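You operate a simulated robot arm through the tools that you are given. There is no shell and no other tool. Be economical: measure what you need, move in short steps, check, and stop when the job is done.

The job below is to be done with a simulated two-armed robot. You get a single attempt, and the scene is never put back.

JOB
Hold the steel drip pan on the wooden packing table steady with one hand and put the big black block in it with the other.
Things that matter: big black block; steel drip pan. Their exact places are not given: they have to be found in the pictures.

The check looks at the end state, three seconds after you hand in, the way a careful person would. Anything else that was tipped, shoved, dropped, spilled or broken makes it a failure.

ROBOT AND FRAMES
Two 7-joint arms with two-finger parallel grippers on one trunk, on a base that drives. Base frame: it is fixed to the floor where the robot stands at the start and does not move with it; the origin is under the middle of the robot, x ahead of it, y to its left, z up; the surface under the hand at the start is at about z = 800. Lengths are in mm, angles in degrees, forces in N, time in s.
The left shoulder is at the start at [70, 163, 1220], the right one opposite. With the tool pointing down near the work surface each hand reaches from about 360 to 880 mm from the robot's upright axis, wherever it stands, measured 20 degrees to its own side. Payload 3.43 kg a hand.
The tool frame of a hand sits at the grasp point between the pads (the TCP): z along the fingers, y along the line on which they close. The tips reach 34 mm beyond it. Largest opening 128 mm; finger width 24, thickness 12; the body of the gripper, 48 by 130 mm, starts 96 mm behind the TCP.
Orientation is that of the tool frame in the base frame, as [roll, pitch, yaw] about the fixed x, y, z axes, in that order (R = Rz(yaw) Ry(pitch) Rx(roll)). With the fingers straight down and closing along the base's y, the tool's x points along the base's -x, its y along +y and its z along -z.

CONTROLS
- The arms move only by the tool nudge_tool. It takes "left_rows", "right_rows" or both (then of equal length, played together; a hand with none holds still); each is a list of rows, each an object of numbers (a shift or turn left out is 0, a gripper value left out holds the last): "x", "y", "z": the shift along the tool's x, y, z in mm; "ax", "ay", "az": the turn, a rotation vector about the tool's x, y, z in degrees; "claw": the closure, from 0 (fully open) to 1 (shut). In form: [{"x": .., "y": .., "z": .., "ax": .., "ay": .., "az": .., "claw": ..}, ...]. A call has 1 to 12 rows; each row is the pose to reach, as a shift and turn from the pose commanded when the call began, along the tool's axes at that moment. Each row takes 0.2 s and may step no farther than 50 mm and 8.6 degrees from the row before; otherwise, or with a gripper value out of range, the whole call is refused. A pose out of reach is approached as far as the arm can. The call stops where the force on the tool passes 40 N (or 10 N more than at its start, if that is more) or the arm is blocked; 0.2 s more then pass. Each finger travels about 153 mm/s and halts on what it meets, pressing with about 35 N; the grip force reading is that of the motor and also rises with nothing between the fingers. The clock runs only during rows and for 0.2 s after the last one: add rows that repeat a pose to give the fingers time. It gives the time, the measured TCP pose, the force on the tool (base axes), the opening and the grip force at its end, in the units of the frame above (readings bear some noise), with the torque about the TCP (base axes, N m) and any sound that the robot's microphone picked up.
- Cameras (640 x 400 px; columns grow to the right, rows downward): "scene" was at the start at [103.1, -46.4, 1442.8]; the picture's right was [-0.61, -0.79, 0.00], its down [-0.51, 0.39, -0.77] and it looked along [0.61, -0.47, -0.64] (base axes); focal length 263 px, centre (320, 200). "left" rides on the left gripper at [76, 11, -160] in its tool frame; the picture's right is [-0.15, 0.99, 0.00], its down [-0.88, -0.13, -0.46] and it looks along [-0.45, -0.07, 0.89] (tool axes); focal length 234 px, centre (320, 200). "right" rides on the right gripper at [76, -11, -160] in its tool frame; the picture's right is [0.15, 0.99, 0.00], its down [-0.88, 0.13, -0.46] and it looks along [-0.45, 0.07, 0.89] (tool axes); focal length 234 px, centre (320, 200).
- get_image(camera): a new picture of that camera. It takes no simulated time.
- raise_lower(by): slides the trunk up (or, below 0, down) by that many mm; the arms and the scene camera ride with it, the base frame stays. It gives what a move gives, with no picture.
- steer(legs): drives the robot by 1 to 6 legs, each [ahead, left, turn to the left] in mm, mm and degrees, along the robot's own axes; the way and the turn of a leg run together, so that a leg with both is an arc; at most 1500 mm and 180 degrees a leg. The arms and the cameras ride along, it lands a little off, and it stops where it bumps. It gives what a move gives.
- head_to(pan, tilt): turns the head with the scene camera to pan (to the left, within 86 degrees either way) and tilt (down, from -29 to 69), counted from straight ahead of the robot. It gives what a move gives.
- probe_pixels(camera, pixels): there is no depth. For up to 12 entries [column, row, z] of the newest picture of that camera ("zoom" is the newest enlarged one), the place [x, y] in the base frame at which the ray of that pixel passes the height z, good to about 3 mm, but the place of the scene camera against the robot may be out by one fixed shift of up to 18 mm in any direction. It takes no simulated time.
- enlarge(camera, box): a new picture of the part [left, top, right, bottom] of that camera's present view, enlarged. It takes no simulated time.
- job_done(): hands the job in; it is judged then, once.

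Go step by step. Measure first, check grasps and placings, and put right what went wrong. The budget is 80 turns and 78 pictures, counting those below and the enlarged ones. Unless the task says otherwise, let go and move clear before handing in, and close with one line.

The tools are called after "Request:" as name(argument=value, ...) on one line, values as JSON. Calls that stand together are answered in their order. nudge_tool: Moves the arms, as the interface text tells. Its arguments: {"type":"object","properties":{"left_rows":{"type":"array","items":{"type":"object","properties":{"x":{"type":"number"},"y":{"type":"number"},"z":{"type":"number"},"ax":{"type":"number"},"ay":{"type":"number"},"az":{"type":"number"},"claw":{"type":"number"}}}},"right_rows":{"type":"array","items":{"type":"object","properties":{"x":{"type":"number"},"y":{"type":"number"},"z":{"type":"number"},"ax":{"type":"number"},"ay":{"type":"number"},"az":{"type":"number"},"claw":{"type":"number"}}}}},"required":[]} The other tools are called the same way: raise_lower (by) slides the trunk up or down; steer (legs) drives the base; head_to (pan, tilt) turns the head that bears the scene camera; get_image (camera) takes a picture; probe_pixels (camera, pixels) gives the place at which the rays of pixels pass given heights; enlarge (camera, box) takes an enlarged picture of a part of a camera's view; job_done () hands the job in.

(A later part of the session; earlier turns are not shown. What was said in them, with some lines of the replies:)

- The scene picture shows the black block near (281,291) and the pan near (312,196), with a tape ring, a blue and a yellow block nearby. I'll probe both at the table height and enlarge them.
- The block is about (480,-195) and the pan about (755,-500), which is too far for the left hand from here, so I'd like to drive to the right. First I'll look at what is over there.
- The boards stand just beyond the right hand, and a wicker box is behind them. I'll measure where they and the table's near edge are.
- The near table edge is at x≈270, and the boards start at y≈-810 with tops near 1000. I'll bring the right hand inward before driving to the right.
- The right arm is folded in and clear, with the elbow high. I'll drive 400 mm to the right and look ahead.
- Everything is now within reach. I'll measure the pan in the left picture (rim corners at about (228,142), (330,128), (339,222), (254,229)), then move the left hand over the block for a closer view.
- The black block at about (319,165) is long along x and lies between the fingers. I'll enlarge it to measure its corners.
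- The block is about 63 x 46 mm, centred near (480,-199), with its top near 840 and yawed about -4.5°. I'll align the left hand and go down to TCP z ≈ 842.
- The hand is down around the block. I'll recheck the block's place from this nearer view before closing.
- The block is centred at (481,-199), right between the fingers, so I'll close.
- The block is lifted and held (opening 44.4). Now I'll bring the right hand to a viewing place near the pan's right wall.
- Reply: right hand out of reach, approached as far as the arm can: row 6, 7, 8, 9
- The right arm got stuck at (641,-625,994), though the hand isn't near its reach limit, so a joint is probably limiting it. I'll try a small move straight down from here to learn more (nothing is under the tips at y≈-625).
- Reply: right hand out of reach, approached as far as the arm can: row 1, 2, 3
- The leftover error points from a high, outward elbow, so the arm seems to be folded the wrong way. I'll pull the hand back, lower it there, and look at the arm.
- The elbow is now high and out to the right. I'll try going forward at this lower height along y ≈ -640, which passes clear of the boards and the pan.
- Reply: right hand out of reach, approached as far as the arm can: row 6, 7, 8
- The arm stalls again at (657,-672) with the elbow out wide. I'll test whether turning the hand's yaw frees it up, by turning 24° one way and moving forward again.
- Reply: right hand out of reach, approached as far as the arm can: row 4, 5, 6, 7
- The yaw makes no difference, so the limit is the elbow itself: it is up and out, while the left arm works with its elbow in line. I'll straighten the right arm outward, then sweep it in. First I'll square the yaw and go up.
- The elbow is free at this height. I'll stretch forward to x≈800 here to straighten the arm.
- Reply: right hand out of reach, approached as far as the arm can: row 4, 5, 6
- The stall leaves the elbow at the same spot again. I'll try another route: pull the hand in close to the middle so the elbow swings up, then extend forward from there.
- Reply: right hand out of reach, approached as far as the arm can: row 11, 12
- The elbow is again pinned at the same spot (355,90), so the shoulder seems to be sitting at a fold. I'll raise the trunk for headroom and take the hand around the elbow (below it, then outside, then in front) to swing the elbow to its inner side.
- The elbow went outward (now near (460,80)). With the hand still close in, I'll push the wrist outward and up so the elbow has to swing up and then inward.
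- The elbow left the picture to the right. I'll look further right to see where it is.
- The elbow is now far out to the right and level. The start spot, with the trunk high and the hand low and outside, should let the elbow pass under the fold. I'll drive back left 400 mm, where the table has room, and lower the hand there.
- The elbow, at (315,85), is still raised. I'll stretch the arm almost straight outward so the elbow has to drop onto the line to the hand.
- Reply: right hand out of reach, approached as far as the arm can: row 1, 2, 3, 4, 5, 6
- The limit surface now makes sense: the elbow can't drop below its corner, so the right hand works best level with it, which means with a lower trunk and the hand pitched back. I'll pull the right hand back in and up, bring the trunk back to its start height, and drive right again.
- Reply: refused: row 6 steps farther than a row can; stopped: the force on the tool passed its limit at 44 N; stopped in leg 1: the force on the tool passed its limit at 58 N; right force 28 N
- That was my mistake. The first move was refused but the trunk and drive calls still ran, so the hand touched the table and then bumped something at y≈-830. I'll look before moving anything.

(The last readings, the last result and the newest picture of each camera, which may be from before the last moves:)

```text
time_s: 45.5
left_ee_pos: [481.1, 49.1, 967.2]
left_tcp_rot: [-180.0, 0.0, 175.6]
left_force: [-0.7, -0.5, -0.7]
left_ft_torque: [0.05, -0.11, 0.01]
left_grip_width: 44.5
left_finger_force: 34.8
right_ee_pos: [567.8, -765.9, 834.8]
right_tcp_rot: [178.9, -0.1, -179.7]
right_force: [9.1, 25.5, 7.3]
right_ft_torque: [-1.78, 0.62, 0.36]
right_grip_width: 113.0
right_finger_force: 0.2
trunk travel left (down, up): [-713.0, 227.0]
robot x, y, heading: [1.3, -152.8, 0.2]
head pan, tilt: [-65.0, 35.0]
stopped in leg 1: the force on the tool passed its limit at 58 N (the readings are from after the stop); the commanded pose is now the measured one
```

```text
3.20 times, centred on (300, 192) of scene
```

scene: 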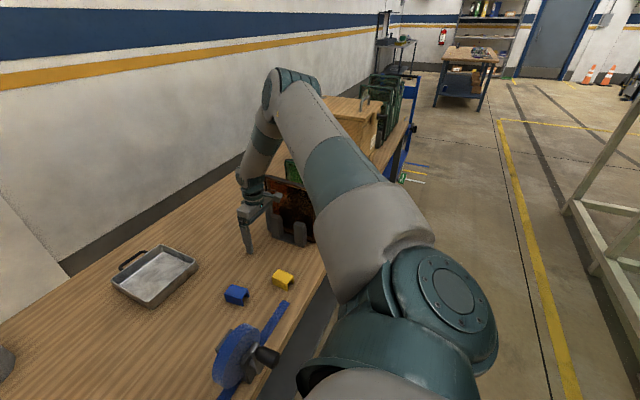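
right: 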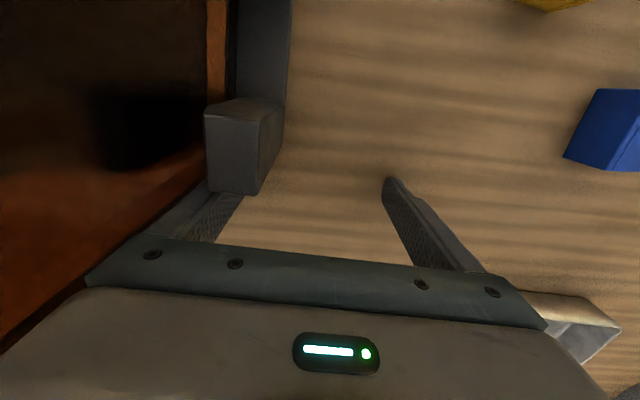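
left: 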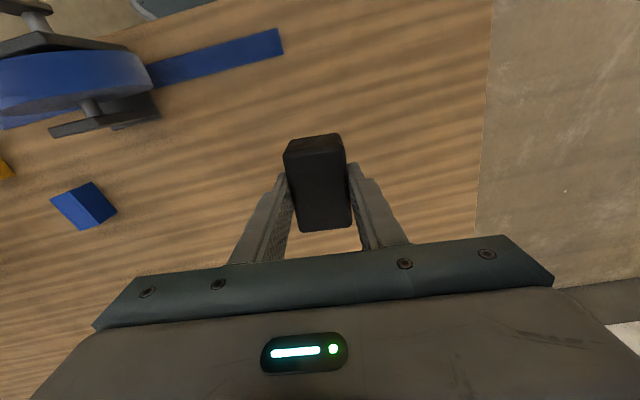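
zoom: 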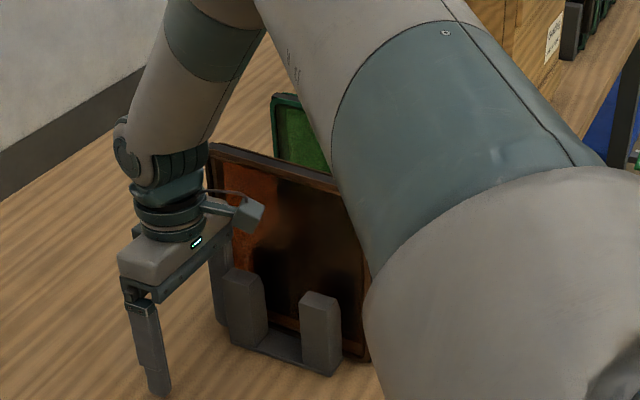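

The outer finger is leaning on the brown board's stand. I'll ease the hand away to the left, then lift.

Request:
nudge_tool(right_rows=[{"y": 15}, {"y": 30, "z": -5}, {"y": 50, "z": -20}, {"y": 50, "z": -60}, {"y": 50, "z": -100}, {"y": 50, "z": -140}])

Request:
get_image(camera="scene")

Request:
get_image(camera="right")

```text
time_s: 46.9
left_ee_pos: [482.1, 47.6, 966.2]
left_tcp_rot: [180.0, 0.0, 175.5]
left_force: [-1.6, -0.9, -1.1]
left_ft_torque: [-0.01, 0.0, 0.01]
left_grip_width: 44.2
left_finger_force: 34.9
right_ee_pos: [564.5, -722.2, 973.4]
right_tcp_rot: [179.2, -0.5, 179.9]
right_force: [-0.2, 0.1, -0.6]
right_ft_torque: [0.0, -0.01, 0.02]
right_grip_width: 128.0
right_finger_force: 0.1
trunk travel left (down, up): [-713.0, 227.0]
robot x, y, heading: [-1.1, -154.3, 0.2]
head pan, tilt: [-65.0, 35.0]
```

```text
47 pictures are left
```

scene: 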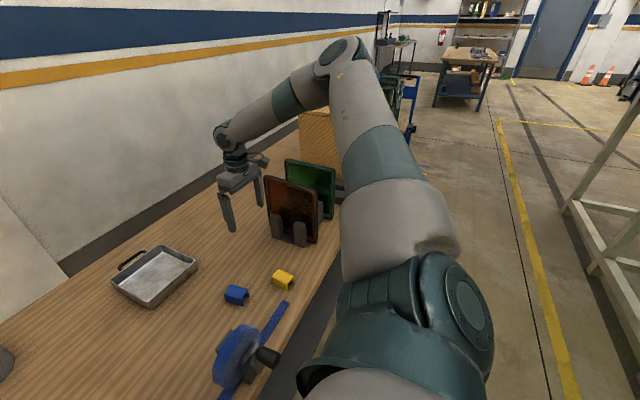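

```text
46 pictures are left
```

right: 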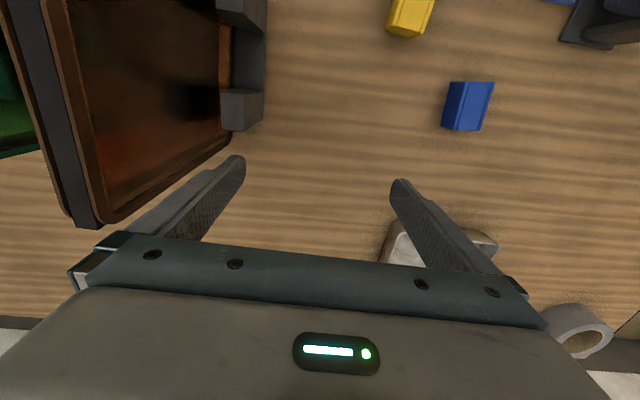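

The boards are still standing. I'll measure where the stand is now and compare it with my earlier reading of about (541,-828) to (408,-809).

Request:
enlarge(camera="scene", box=[240, 140, 360, 260])

Request:
probe_pixels(camera="scene", pixels=[[272, 237, 800], [300, 247, 800], [266, 178, 1000]])

```text
3.33 times, centred on (300, 200) of scene
```

zoom: 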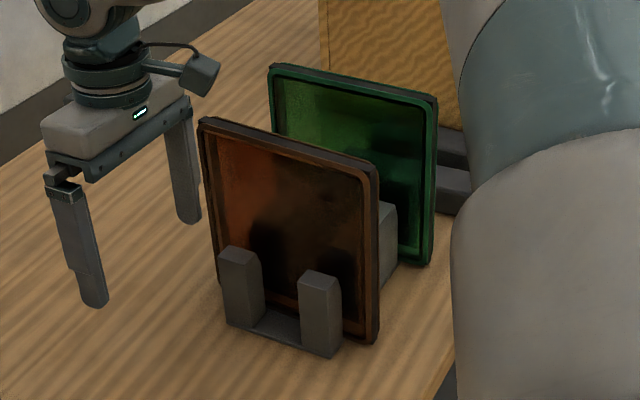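

```text
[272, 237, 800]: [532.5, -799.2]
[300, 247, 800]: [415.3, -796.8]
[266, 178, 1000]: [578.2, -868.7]
```

The stand is where it was and the boards are upright as at the start, so no harm shows. I'll bring the right hand back, up and inward, this time as a single checked step, and lift the left hand too.

Request:
nudge_tool(right_rows=[{"z": -40}, {"z": -80, "y": 10}, {"x": 20, "y": 40, "z": -100}, {"x": 45, "y": 75, "z": -120}, {"x": 70, "y": 110, "z": -140}, {"x": 95, "y": 145, "z": -160}, {"x": 115, "y": 180, "z": -180}, {"x": 120, "y": 215, "z": -210}, {"x": 120, "y": 230, "z": -250}, {"x": 120, "y": 230, "z": -280}], left_rows=[{"z": -20}, {"z": -45}, {"z": -70}, {"z": -95}, {"z": -120}, {"z": -145}, {"z": -170}, {"z": -195}, {"z": -220}, {"z": -230}])

```text
time_s: 49.1
left_ee_pos: [482.0, 46.5, 1196.5]
left_tcp_rot: [-179.9, -0.1, 175.5]
left_force: [-0.1, 0.1, -2.7]
left_ft_torque: [-0.03, 0.01, -0.02]
left_grip_width: 44.5
left_finger_force: 34.3
right_ee_pos: [448.0, -498.0, 1257.6]
right_tcp_rot: [179.2, -0.5, 179.8]
right_force: [-0.5, 0.5, -0.7]
right_ft_torque: [0.02, 0.0, -0.03]
right_grip_width: 128.1
right_finger_force: 0.1
trunk travel left (down, up): [-713.0, 227.0]
robot x, y, heading: [-2.1, -154.5, -0.1]
head pan, tilt: [-65.0, 35.0]
```

Both hands are high now. I'll drive the remaining 245 mm to the right.

Request:
steer(legs=[[0, -245, 0]])

```text
time_s: 50.9
left_ee_pos: [481.9, -195.0, 1195.2]
left_tcp_rot: [-180.0, -0.1, 175.4]
left_force: [-0.1, 0.4, -2.0]
left_ft_torque: [-0.04, -0.04, -0.01]
left_grip_width: 44.3
left_finger_force: 35.2
right_ee_pos: [447.9, -739.0, 1257.3]
right_tcp_rot: [179.2, -0.6, 179.7]
right_force: [-0.3, 0.5, 0.2]
right_ft_torque: [-0.03, 0.01, -0.01]
right_grip_width: 127.6
right_finger_force: 0.1
trunk travel left (down, up): [-713.0, 227.0]
robot x, y, heading: [2.1, -395.9, -0.1]
head pan, tilt: [-65.0, 35.0]
```

I'll lower the trunk 220 mm so the right hand works level with its elbow, then look.

Request:
raise_lower(by=-220)

Request:
head_to(pan=-20, tilt=35)

Request:
get_image(camera="scene")

```text
time_s: 53.2
left_ee_pos: [482.7, -197.0, 975.9]
left_tcp_rot: [-180.0, -0.1, 175.4]
left_force: [0.1, -0.6, -2.3]
left_ft_torque: [-0.04, 0.0, -0.04]
left_grip_width: 44.7
left_finger_force: 34.4
right_ee_pos: [446.5, -741.3, 1037.0]
right_tcp_rot: [179.2, -0.5, 179.7]
right_force: [-0.1, 0.0, -0.1]
right_ft_torque: [-0.01, 0.0, 0.01]
right_grip_width: 128.1
right_finger_force: 0.1
trunk travel left (down, up): [-493.0, 447.0]
robot x, y, heading: [-1.1, -396.6, -0.1]
head pan, tilt: [-65.0, 35.0]
```

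```text
time_s: 54.4
left_ee_pos: [480.6, -196.0, 975.0]
left_tcp_rot: [179.9, -0.1, 175.3]
left_force: [-0.2, -0.8, -1.7]
left_ft_torque: [0.02, 0.0, 0.03]
left_grip_width: 44.2
left_finger_force: 34.6
right_ee_pos: [447.4, -740.8, 1036.8]
right_tcp_rot: [179.2, -0.4, 179.7]
right_force: [0.5, 0.5, 0.6]
right_ft_torque: [0.0, 0.01, 0.02]
right_grip_width: 127.8
right_finger_force: 0.2
trunk travel left (down, up): [-493.0, 447.0]
robot x, y, heading: [2.2, -397.5, -0.5]
head pan, tilt: [-20.0, 35.0]
```

```text
44 pictures are left
```

scene: 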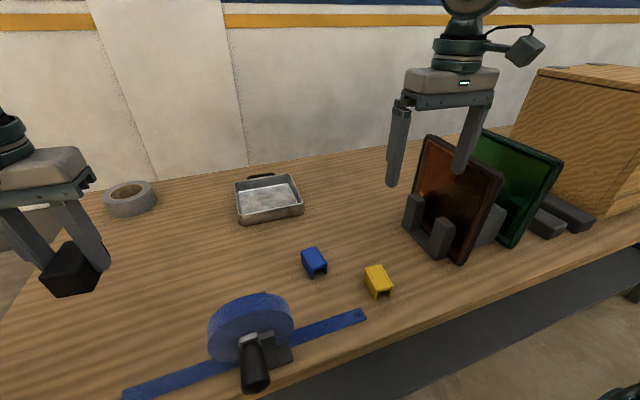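

All objects look intact. I'll bring the right hand toward the pan's near right corner, still high.

Request:
nudge_tool(right_rows=[{"x": -25, "y": 22}, {"x": -50, "y": 44}, {"x": -75, "y": 66}, {"x": -100, "y": 88}, {"x": -125, "y": 110}, {"x": -150, "y": 130}, {"x": -170, "y": 145}, {"x": -195, "y": 155, "z": 25}, {"x": -220, "y": 158, "z": 50}, {"x": -240, "y": 158, "z": 70}, {"x": -240, "y": 158, "z": 70}])

Request:
get_image(camera="right")

Request:
get_image(camera="scene")

```text
time_s: 56.8
left_ee_pos: [483.7, -195.8, 974.9]
left_tcp_rot: [180.0, -0.1, 175.4]
left_force: [-0.4, -1.0, -1.0]
left_ft_torque: [-0.04, 0.02, 0.03]
left_grip_width: 44.2
left_finger_force: 35.2
right_ee_pos: [657.2, -612.0, 964.2]
right_tcp_rot: [179.2, -0.4, 179.7]
right_force: [-0.3, -0.3, -0.4]
right_ft_torque: [-0.01, 0.0, 0.01]
right_grip_width: 128.2
right_finger_force: 0.0
right hand out of reach, approached as far as the arm can: row 8, 9, 10, 11
trunk travel left (down, up): [-493.0, 447.0]
robot x, y, heading: [3.1, -394.4, -0.4]
head pan, tilt: [-20.0, 35.0]
```

```text
43 pictures are left
```

right: 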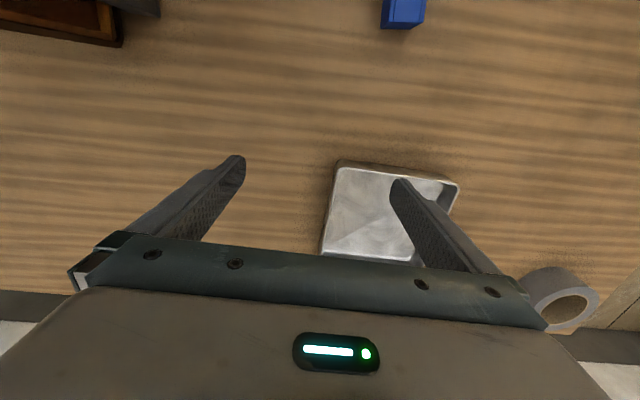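

```text
42 pictures are left
```

scene: 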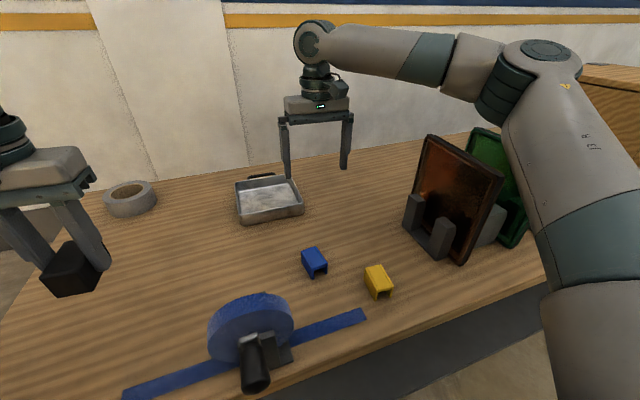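

The right hand is at (657,-612), beside the pan's near right corner, so a back-pitch will give it the reach it needs. First I'll enlarge the rim of the right wall to measure it.

Request:
enlarge(camera="right", box=[290, 140, 470, 270])

Request:
probe_pixels(camera="right", pixels=[[337, 160, 835], [319, 254, 835], [459, 181, 835], [337, 160, 825], [319, 254, 825]])

```text
3.08 times, centred on (380, 205) of right
```

zoom: 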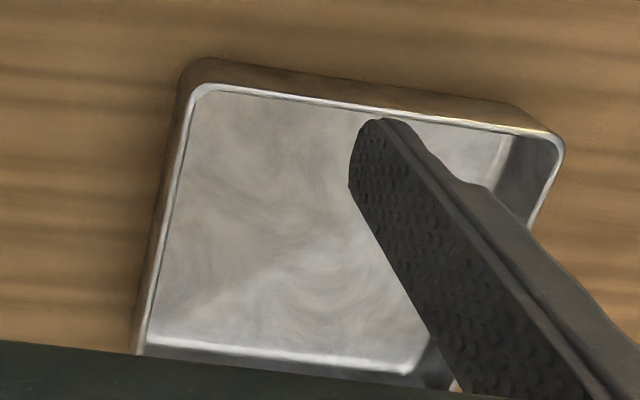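

```text
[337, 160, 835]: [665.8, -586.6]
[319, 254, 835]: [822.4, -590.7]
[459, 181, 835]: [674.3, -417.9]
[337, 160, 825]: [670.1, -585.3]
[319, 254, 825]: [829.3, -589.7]
```

Request:
probe_pixels(camera="zoom", pixels=[[300, 98, 835], [300, 98, 845], [300, 98, 825], [300, 72, 800], [189, 110, 835], [166, 230, 835], [146, 340, 835], [166, 230, 845], [166, 230, 825], [157, 230, 800], [500, 130, 835], [500, 105, 800]])

```text
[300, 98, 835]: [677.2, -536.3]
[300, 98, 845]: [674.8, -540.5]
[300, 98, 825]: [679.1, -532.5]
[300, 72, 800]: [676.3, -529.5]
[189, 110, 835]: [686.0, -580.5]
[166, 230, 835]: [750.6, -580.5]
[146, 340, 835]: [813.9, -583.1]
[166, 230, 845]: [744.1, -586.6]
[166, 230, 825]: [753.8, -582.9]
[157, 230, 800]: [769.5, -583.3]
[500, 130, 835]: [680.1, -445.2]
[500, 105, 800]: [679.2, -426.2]
```

The right wall runs along y ≈ -581 with its rim near 838, and the near rim is at x ≈ 677. I'll pitch the right hand back 20°, half close it and move above the wall at (705,-581).

Request:
nudge_tool(right_rows=[{"ay": -8, "claw": 0.5}, {"ay": -16, "claw": 0.5}, {"ay": -22, "claw": 0.5}, {"ay": -22, "x": -15, "y": 10, "z": 20}, {"ay": -22, "x": -30, "y": 20, "z": 40}, {"ay": -22, "x": -48, "y": 31, "z": 60}, {"ay": -22, "x": -48, "y": 31, "z": 70}, {"ay": -22, "x": -48, "y": 31, "z": 70}])

Request:
get_image(camera="right")

Request:
get_image(camera="scene")

```text
time_s: 58.6
left_ee_pos: [483.4, -195.9, 975.3]
left_tcp_rot: [-179.9, -0.1, 175.4]
left_force: [0.0, 0.7, -1.2]
left_ft_torque: [-0.01, 0.0, -0.01]
left_grip_width: 44.5
left_finger_force: 34.8
right_ee_pos: [704.0, -579.4, 894.2]
right_tcp_rot: [179.2, 21.5, 179.4]
right_force: [0.3, 0.0, 0.2]
right_ft_torque: [0.0, -0.01, 0.0]
right_grip_width: 64.1
right_finger_force: 0.0
trunk travel left (down, up): [-493.0, 447.0]
robot x, y, heading: [1.0, -398.5, 0.0]
head pan, tilt: [-20.0, 35.0]
```

```text
40 pictures are left
```

right: 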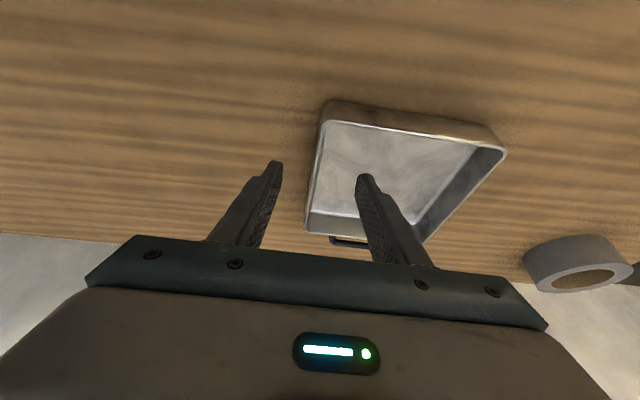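

```text
39 pictures are left
```

scene: 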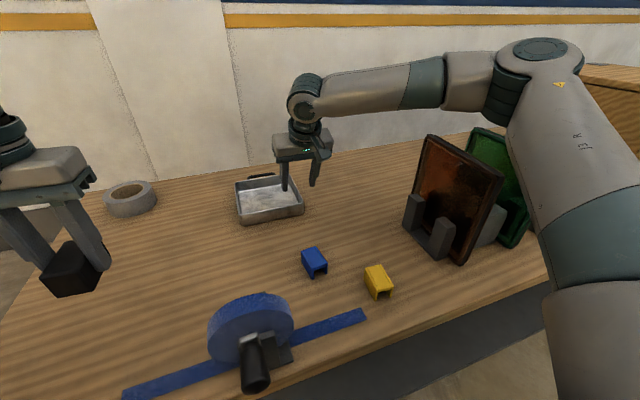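

The hand made it to (704,-579,894), with the fingers straddling the right wall at pixels (275,165) and (365,180). I'll check the wall line from here.

Request:
probe_pixels(camera="right", pixels=[[321, 130, 838], [314, 175, 838], [307, 220, 838], [322, 122, 838], [506, 150, 838]])

```text
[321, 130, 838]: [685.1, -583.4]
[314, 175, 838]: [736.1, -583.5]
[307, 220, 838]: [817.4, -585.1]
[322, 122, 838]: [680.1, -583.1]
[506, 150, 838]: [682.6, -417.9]
```

The wall is at y ≈ -583. I'll go straight down 47 mm around it and check before closing.

Request:
nudge_tool(right_rows=[{"x": 6, "y": -3, "z": 14}, {"x": 12, "y": -3, "z": 29}, {"x": 17.5, "y": -3, "z": 43.5}, {"x": 17.5, "y": -3, "z": 43.5}])

Request:
get_image(camera="right")

```text
time_s: 59.6
left_ee_pos: [483.2, -194.5, 975.3]
left_tcp_rot: [180.0, -0.1, 175.4]
left_force: [-0.5, 0.5, -1.9]
left_ft_torque: [0.0, -0.02, 0.01]
left_grip_width: 44.5
left_finger_force: 34.7
right_ee_pos: [703.2, -582.7, 848.7]
right_tcp_rot: [179.0, 21.6, 179.4]
right_force: [1.5, -0.7, 0.5]
right_ft_torque: [-0.01, 0.01, -0.03]
right_grip_width: 64.3
right_finger_force: 0.1
right hand out of reach, approached as far as the arm can: row 3, 4
trunk travel left (down, up): [-493.0, 447.0]
robot x, y, heading: [0.0, -396.6, -0.4]
head pan, tilt: [-20.0, 35.0]
```

```text
38 pictures are left
```

right: 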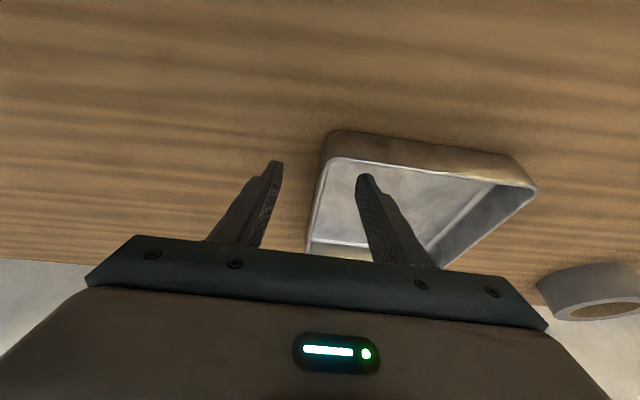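

The fingers straddle the wall about 25 mm below the rim, centred on it. I'll close gently to hold the pan.

Request:
nudge_tool(right_rows=[{"claw": 0.65}, {"claw": 0.8}, {"claw": 0.9}, {"claw": 1}, {"claw": 1}, {"claw": 1}])

Request:
get_image(camera="right")

Request:
enlarge(camera="scene", box=[200, 60, 360, 240])

```text
time_s: 61.0
left_ee_pos: [482.6, -197.5, 975.1]
left_tcp_rot: [180.0, -0.1, 175.4]
left_force: [0.1, 0.0, -2.2]
left_ft_torque: [0.02, -0.02, 0.0]
left_grip_width: 44.4
left_finger_force: 34.5
right_ee_pos: [701.5, -584.3, 850.2]
right_tcp_rot: [179.0, 21.7, 179.5]
right_force: [-0.3, -1.5, 0.2]
right_ft_torque: [-0.35, -0.28, -0.2]
right_grip_width: 3.6
right_finger_force: 35.1
trunk travel left (down, up): [-493.0, 447.0]
robot x, y, heading: [0.4, -397.4, -0.3]
head pan, tilt: [-20.0, 35.0]
```

```text
37 pictures are left
```

right: 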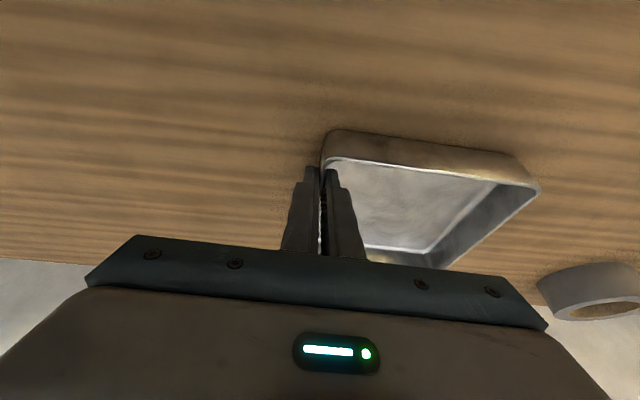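

```text
2.22 times, centred on (280, 150) of scene
```

zoom: 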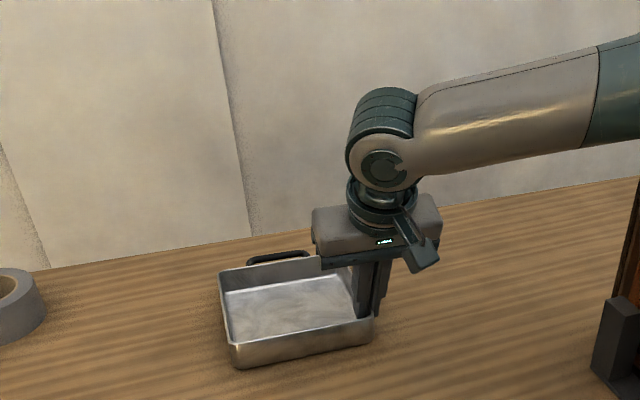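

The pan is gripped (3.6 mm between pads) and hasn't moved. Now I'll carry the block over the pan with the left hand, staying high and heading to about (765,-480).

Request:
nudge_tool(left_rows=[{"x": -25, "y": -21}, {"x": -51, "y": -43}, {"x": -76, "y": -65}, {"x": -102, "y": -87}, {"x": -127, "y": -108}, {"x": -152, "y": -130}, {"x": -178, "y": -152}, {"x": -203, "y": -174}, {"x": -229, "y": -195}, {"x": -254, "y": -217}, {"x": -280, "y": -239}, {"x": -305, "y": -260}])

Request:
get_image(camera="left")

Request:
get_image(camera="scene")

```text
time_s: 63.6
left_ee_pos: [750.7, -460.2, 969.7]
left_tcp_rot: [180.0, 0.0, 175.4]
left_force: [-0.2, 0.8, -2.1]
left_ft_torque: [-0.05, -0.01, 0.0]
left_grip_width: 44.5
left_finger_force: 34.8
left hand out of reach, approached as far as the arm can: row 12
right_ee_pos: [702.3, -583.3, 849.1]
right_tcp_rot: [179.1, 21.4, 179.4]
right_force: [-1.5, -1.7, 5.3]
right_ft_torque: [-0.47, -0.07, -0.11]
right_grip_width: 3.6
right_finger_force: 34.9
trunk travel left (down, up): [-493.0, 447.0]
robot x, y, heading: [0.5, -393.4, -0.1]
head pan, tilt: [-20.0, 35.0]
```

```text
35 pictures are left
```

left: 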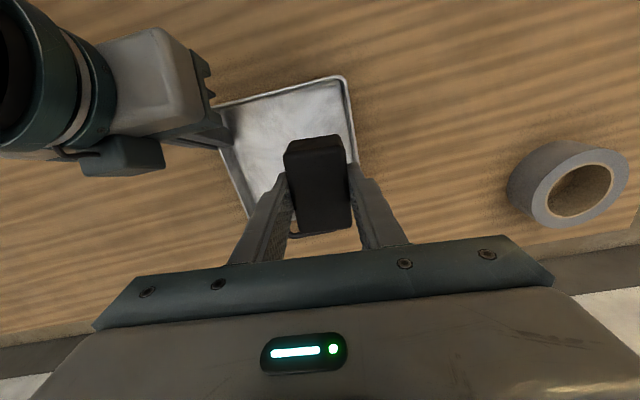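

```text
34 pictures are left
```

scene: 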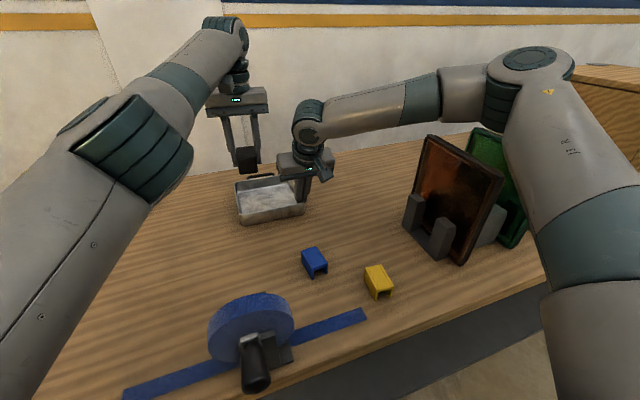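

The left hand is over the pan at (751,-460). I'll lower it to z≈900 and shift slightly right toward y ≈ -478.

Request:
nudge_tool(left_rows=[{"x": 4, "y": -6, "z": 20}, {"x": 4, "y": -12, "z": 45}, {"x": 4, "y": -18, "z": 70}, {"x": 4, "y": -18, "z": 70}])

Request:
get_image(camera="left")

Request:
enlarge(camera="scene", box=[190, 60, 350, 240])

```text
time_s: 64.6
left_ee_pos: [744.2, -479.6, 899.2]
left_tcp_rot: [179.9, -0.1, 175.5]
left_force: [0.5, 0.0, -1.4]
left_ft_torque: [-0.01, 0.02, 0.02]
left_grip_width: 44.0
left_finger_force: 34.7
right_ee_pos: [703.1, -583.0, 848.7]
right_tcp_rot: [178.9, 21.6, 179.4]
right_force: [0.3, 0.5, 0.3]
right_ft_torque: [-0.23, 0.09, -0.04]
right_grip_width: 3.4
right_finger_force: 34.5
trunk travel left (down, up): [-493.0, 447.0]
robot x, y, heading: [0.7, -390.7, -0.3]
head pan, tilt: [-20.0, 35.0]
```

```text
33 pictures are left
```

left: 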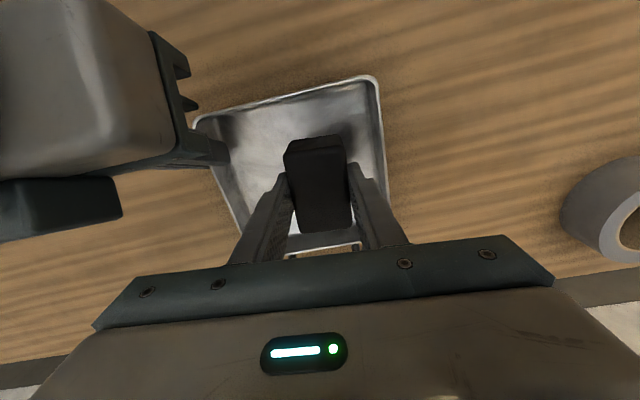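

```text
2.22 times, centred on (270, 150) of scene
```

zoom: 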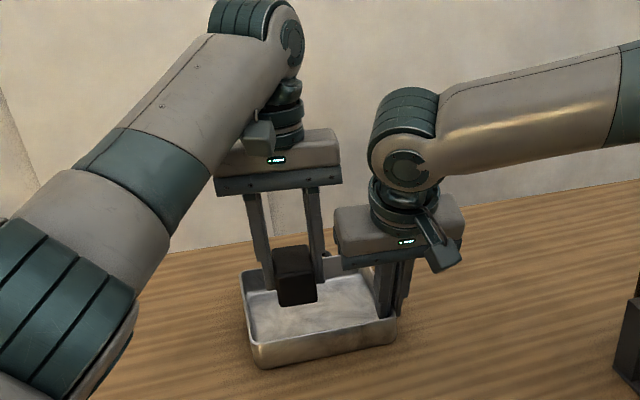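

There is room on all sides, with the right gripper clear. I'll lower to z≈852, moving slightly away from the right hand.

Request:
nudge_tool(left_rows=[{"x": -4, "y": 4, "z": 15}, {"x": -4, "y": 4, "z": 30}, {"x": -4, "y": 4, "z": 47}, {"x": -4, "y": 4, "z": 47}])

Request:
enlarge(camera="scene", box=[190, 60, 350, 240])

```text
time_s: 65.6
left_ee_pos: [749.2, -475.5, 852.5]
left_tcp_rot: [-180.0, -0.1, 175.5]
left_force: [0.2, -0.1, -2.3]
left_ft_torque: [0.03, 0.01, -0.01]
left_grip_width: 44.4
left_finger_force: 34.7
right_ee_pos: [702.6, -582.9, 850.0]
right_tcp_rot: [179.0, 21.4, 179.3]
right_force: [-0.1, 1.0, 1.2]
right_ft_torque: [-0.21, -0.03, 0.01]
right_grip_width: 3.6
right_finger_force: 34.9
trunk travel left (down, up): [-493.0, 447.0]
robot x, y, heading: [0.8, -394.9, -0.2]
head pan, tilt: [-20.0, 35.0]
```

```text
2.22 times, centred on (270, 150) of scene
```

zoom: 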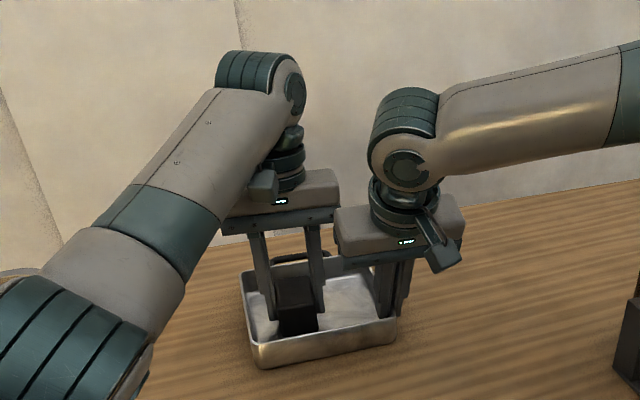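

The block is just above the pan floor with no contact force yet. I'll lower the last few millimetres.

Request:
nudge_tool(left_rows=[{"z": 2}, {"z": 4}, {"z": 6}, {"z": 7}])

```text
time_s: 66.6
left_ee_pos: [748.7, -476.1, 847.1]
left_tcp_rot: [180.0, 0.0, 175.4]
left_force: [0.2, -1.6, 6.2]
left_ft_torque: [0.07, 0.14, 0.05]
left_grip_width: 44.2
left_finger_force: 35.0
right_ee_pos: [702.5, -581.6, 850.1]
right_tcp_rot: [179.0, 21.6, 179.4]
right_force: [2.3, 2.7, 0.0]
right_ft_torque: [-0.72, -0.08, -0.1]
right_grip_width: 3.5
right_finger_force: 35.3
trunk travel left (down, up): [-493.0, 447.0]
robot x, y, heading: [0.3, -399.6, -0.0]
head pan, tilt: [-20.0, 35.0]
```

Contact is felt (about 8 N). I'll open to about 62 mm and rise straight up.

Request:
nudge_tool(left_rows=[{"claw": 0.6}, {"claw": 0.52}, {"claw": 0.52}, {"z": -15}, {"z": -40}, {"z": -75}, {"z": -110}, {"z": -140}])

Request:
get_image(camera="left")

Request:
get_image(camera="scene")

```text
time_s: 68.4
left_ee_pos: [740.0, -468.2, 983.3]
left_tcp_rot: [179.8, -0.1, 175.4]
left_force: [-0.6, -0.5, 0.2]
left_ft_torque: [0.04, 0.0, -0.01]
left_grip_width: 61.5
left_finger_force: 0.1
left hand out of reach, approached as far as the arm can: row 8
right_ee_pos: [701.1, -581.2, 848.7]
right_tcp_rot: [179.0, 21.4, 179.4]
right_force: [-0.1, -0.9, -0.7]
right_ft_torque: [-0.38, 0.24, -0.03]
right_grip_width: 3.4
right_finger_force: 34.9
trunk travel left (down, up): [-493.0, 447.0]
robot x, y, heading: [-0.2, -398.1, -0.0]
head pan, tilt: [-20.0, 35.0]
```

```text
30 pictures are left
```

left: 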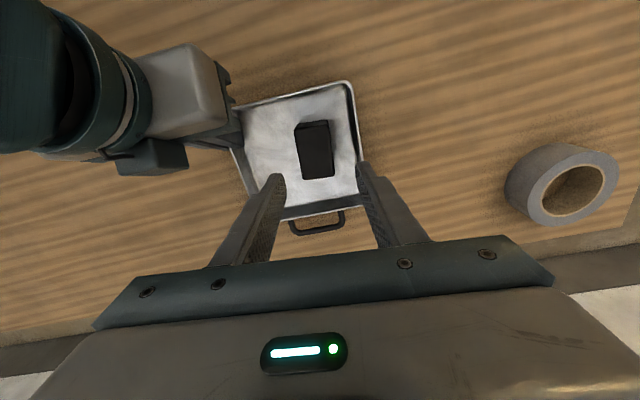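

```text
29 pictures are left
```

scene: 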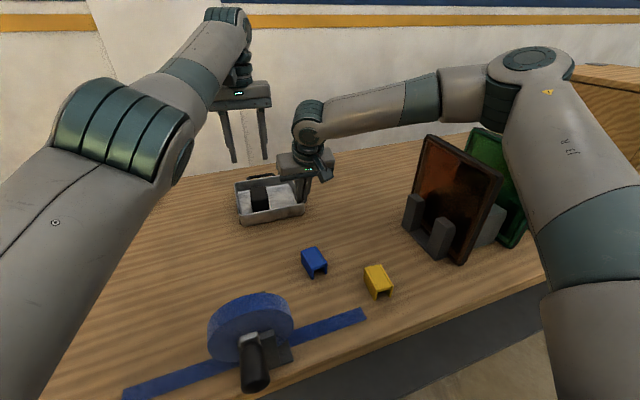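

The black block lies flat in the pan near (315,150) of the left picture. I'll move the left hand away, then open the right hand and lift it straight up.

Request:
nudge_tool(left_rows=[{"x": 20, "y": 25}, {"x": 40, "y": 55}, {"x": 60, "y": 90}, {"x": 80, "y": 130}, {"x": 100, "y": 170}])

Request:
nudge_tool(right_rows=[{"claw": 0.85}, {"claw": 0.7}, {"claw": 0.7}, {"x": -7.5, "z": -18.5, "claw": 0.7}, {"x": -19, "z": -46, "claw": 0.7}, {"x": -34, "z": -84, "claw": 0.7}, {"x": -45, "z": -111, "claw": 0.7}])

Request:
get_image(camera="scene")

Request:
get_image(camera="right")

```text
time_s: 69.6
left_ee_pos: [781.7, -318.0, 1012.5]
left_tcp_rot: [-179.9, -0.2, 175.4]
left_force: [-0.1, -0.2, -0.1]
left_ft_torque: [-0.01, 0.06, 0.0]
left_grip_width: 61.5
left_finger_force: 0.1
left hand out of reach, approached as far as the arm can: row 1, 2, 3, 4, 5
right_ee_pos: [702.2, -583.7, 849.0]
right_tcp_rot: [179.0, 21.5, 179.4]
right_force: [-2.0, -0.1, 1.0]
right_ft_torque: [-0.44, -0.35, -0.03]
right_grip_width: 3.6
right_finger_force: 34.9
trunk travel left (down, up): [-493.0, 447.0]
robot x, y, heading: [1.9, -397.1, -0.3]
head pan, tilt: [-20.0, 35.0]
```

```text
time_s: 71.2
left_ee_pos: [781.8, -319.0, 1012.6]
left_tcp_rot: [-180.0, -0.2, 175.3]
left_force: [0.0, 0.0, 0.4]
left_ft_torque: [0.02, 0.0, -0.01]
left_grip_width: 61.4
left_finger_force: 0.1
right_ee_pos: [702.0, -586.2, 968.6]
right_tcp_rot: [179.2, 21.5, 179.4]
right_force: [0.3, 0.2, -0.3]
right_ft_torque: [0.0, 0.01, -0.01]
right_grip_width: 38.4
right_finger_force: 0.0
trunk travel left (down, up): [-493.0, 447.0]
robot x, y, heading: [-1.5, -397.5, -0.1]
head pan, tilt: [-20.0, 35.0]
```

```text
28 pictures are left
```

scene: 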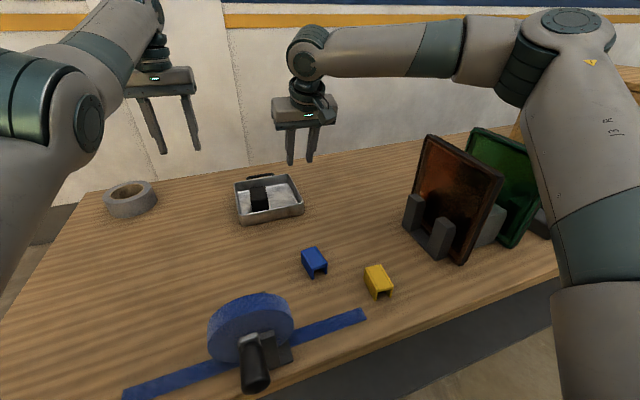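

```text
27 pictures are left
```

right: 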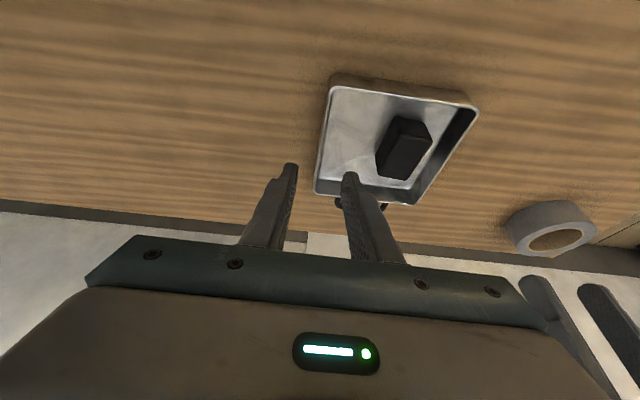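

The block is flat in the pan, the pan hasn't moved, the boards and other things are upright, and both hands are clear, so I'm handing in.

Request:
job_done()

```text
The job is handed in.
```

The big black block is in the steel drip pan, which the right hand held steady while the left hand set it down, and both hands are clear. Earlier my right hand touched the table and bumped the brown board's stand (about 58 N), but the boards stayed upright and the stand showed no clear sign of having moved.
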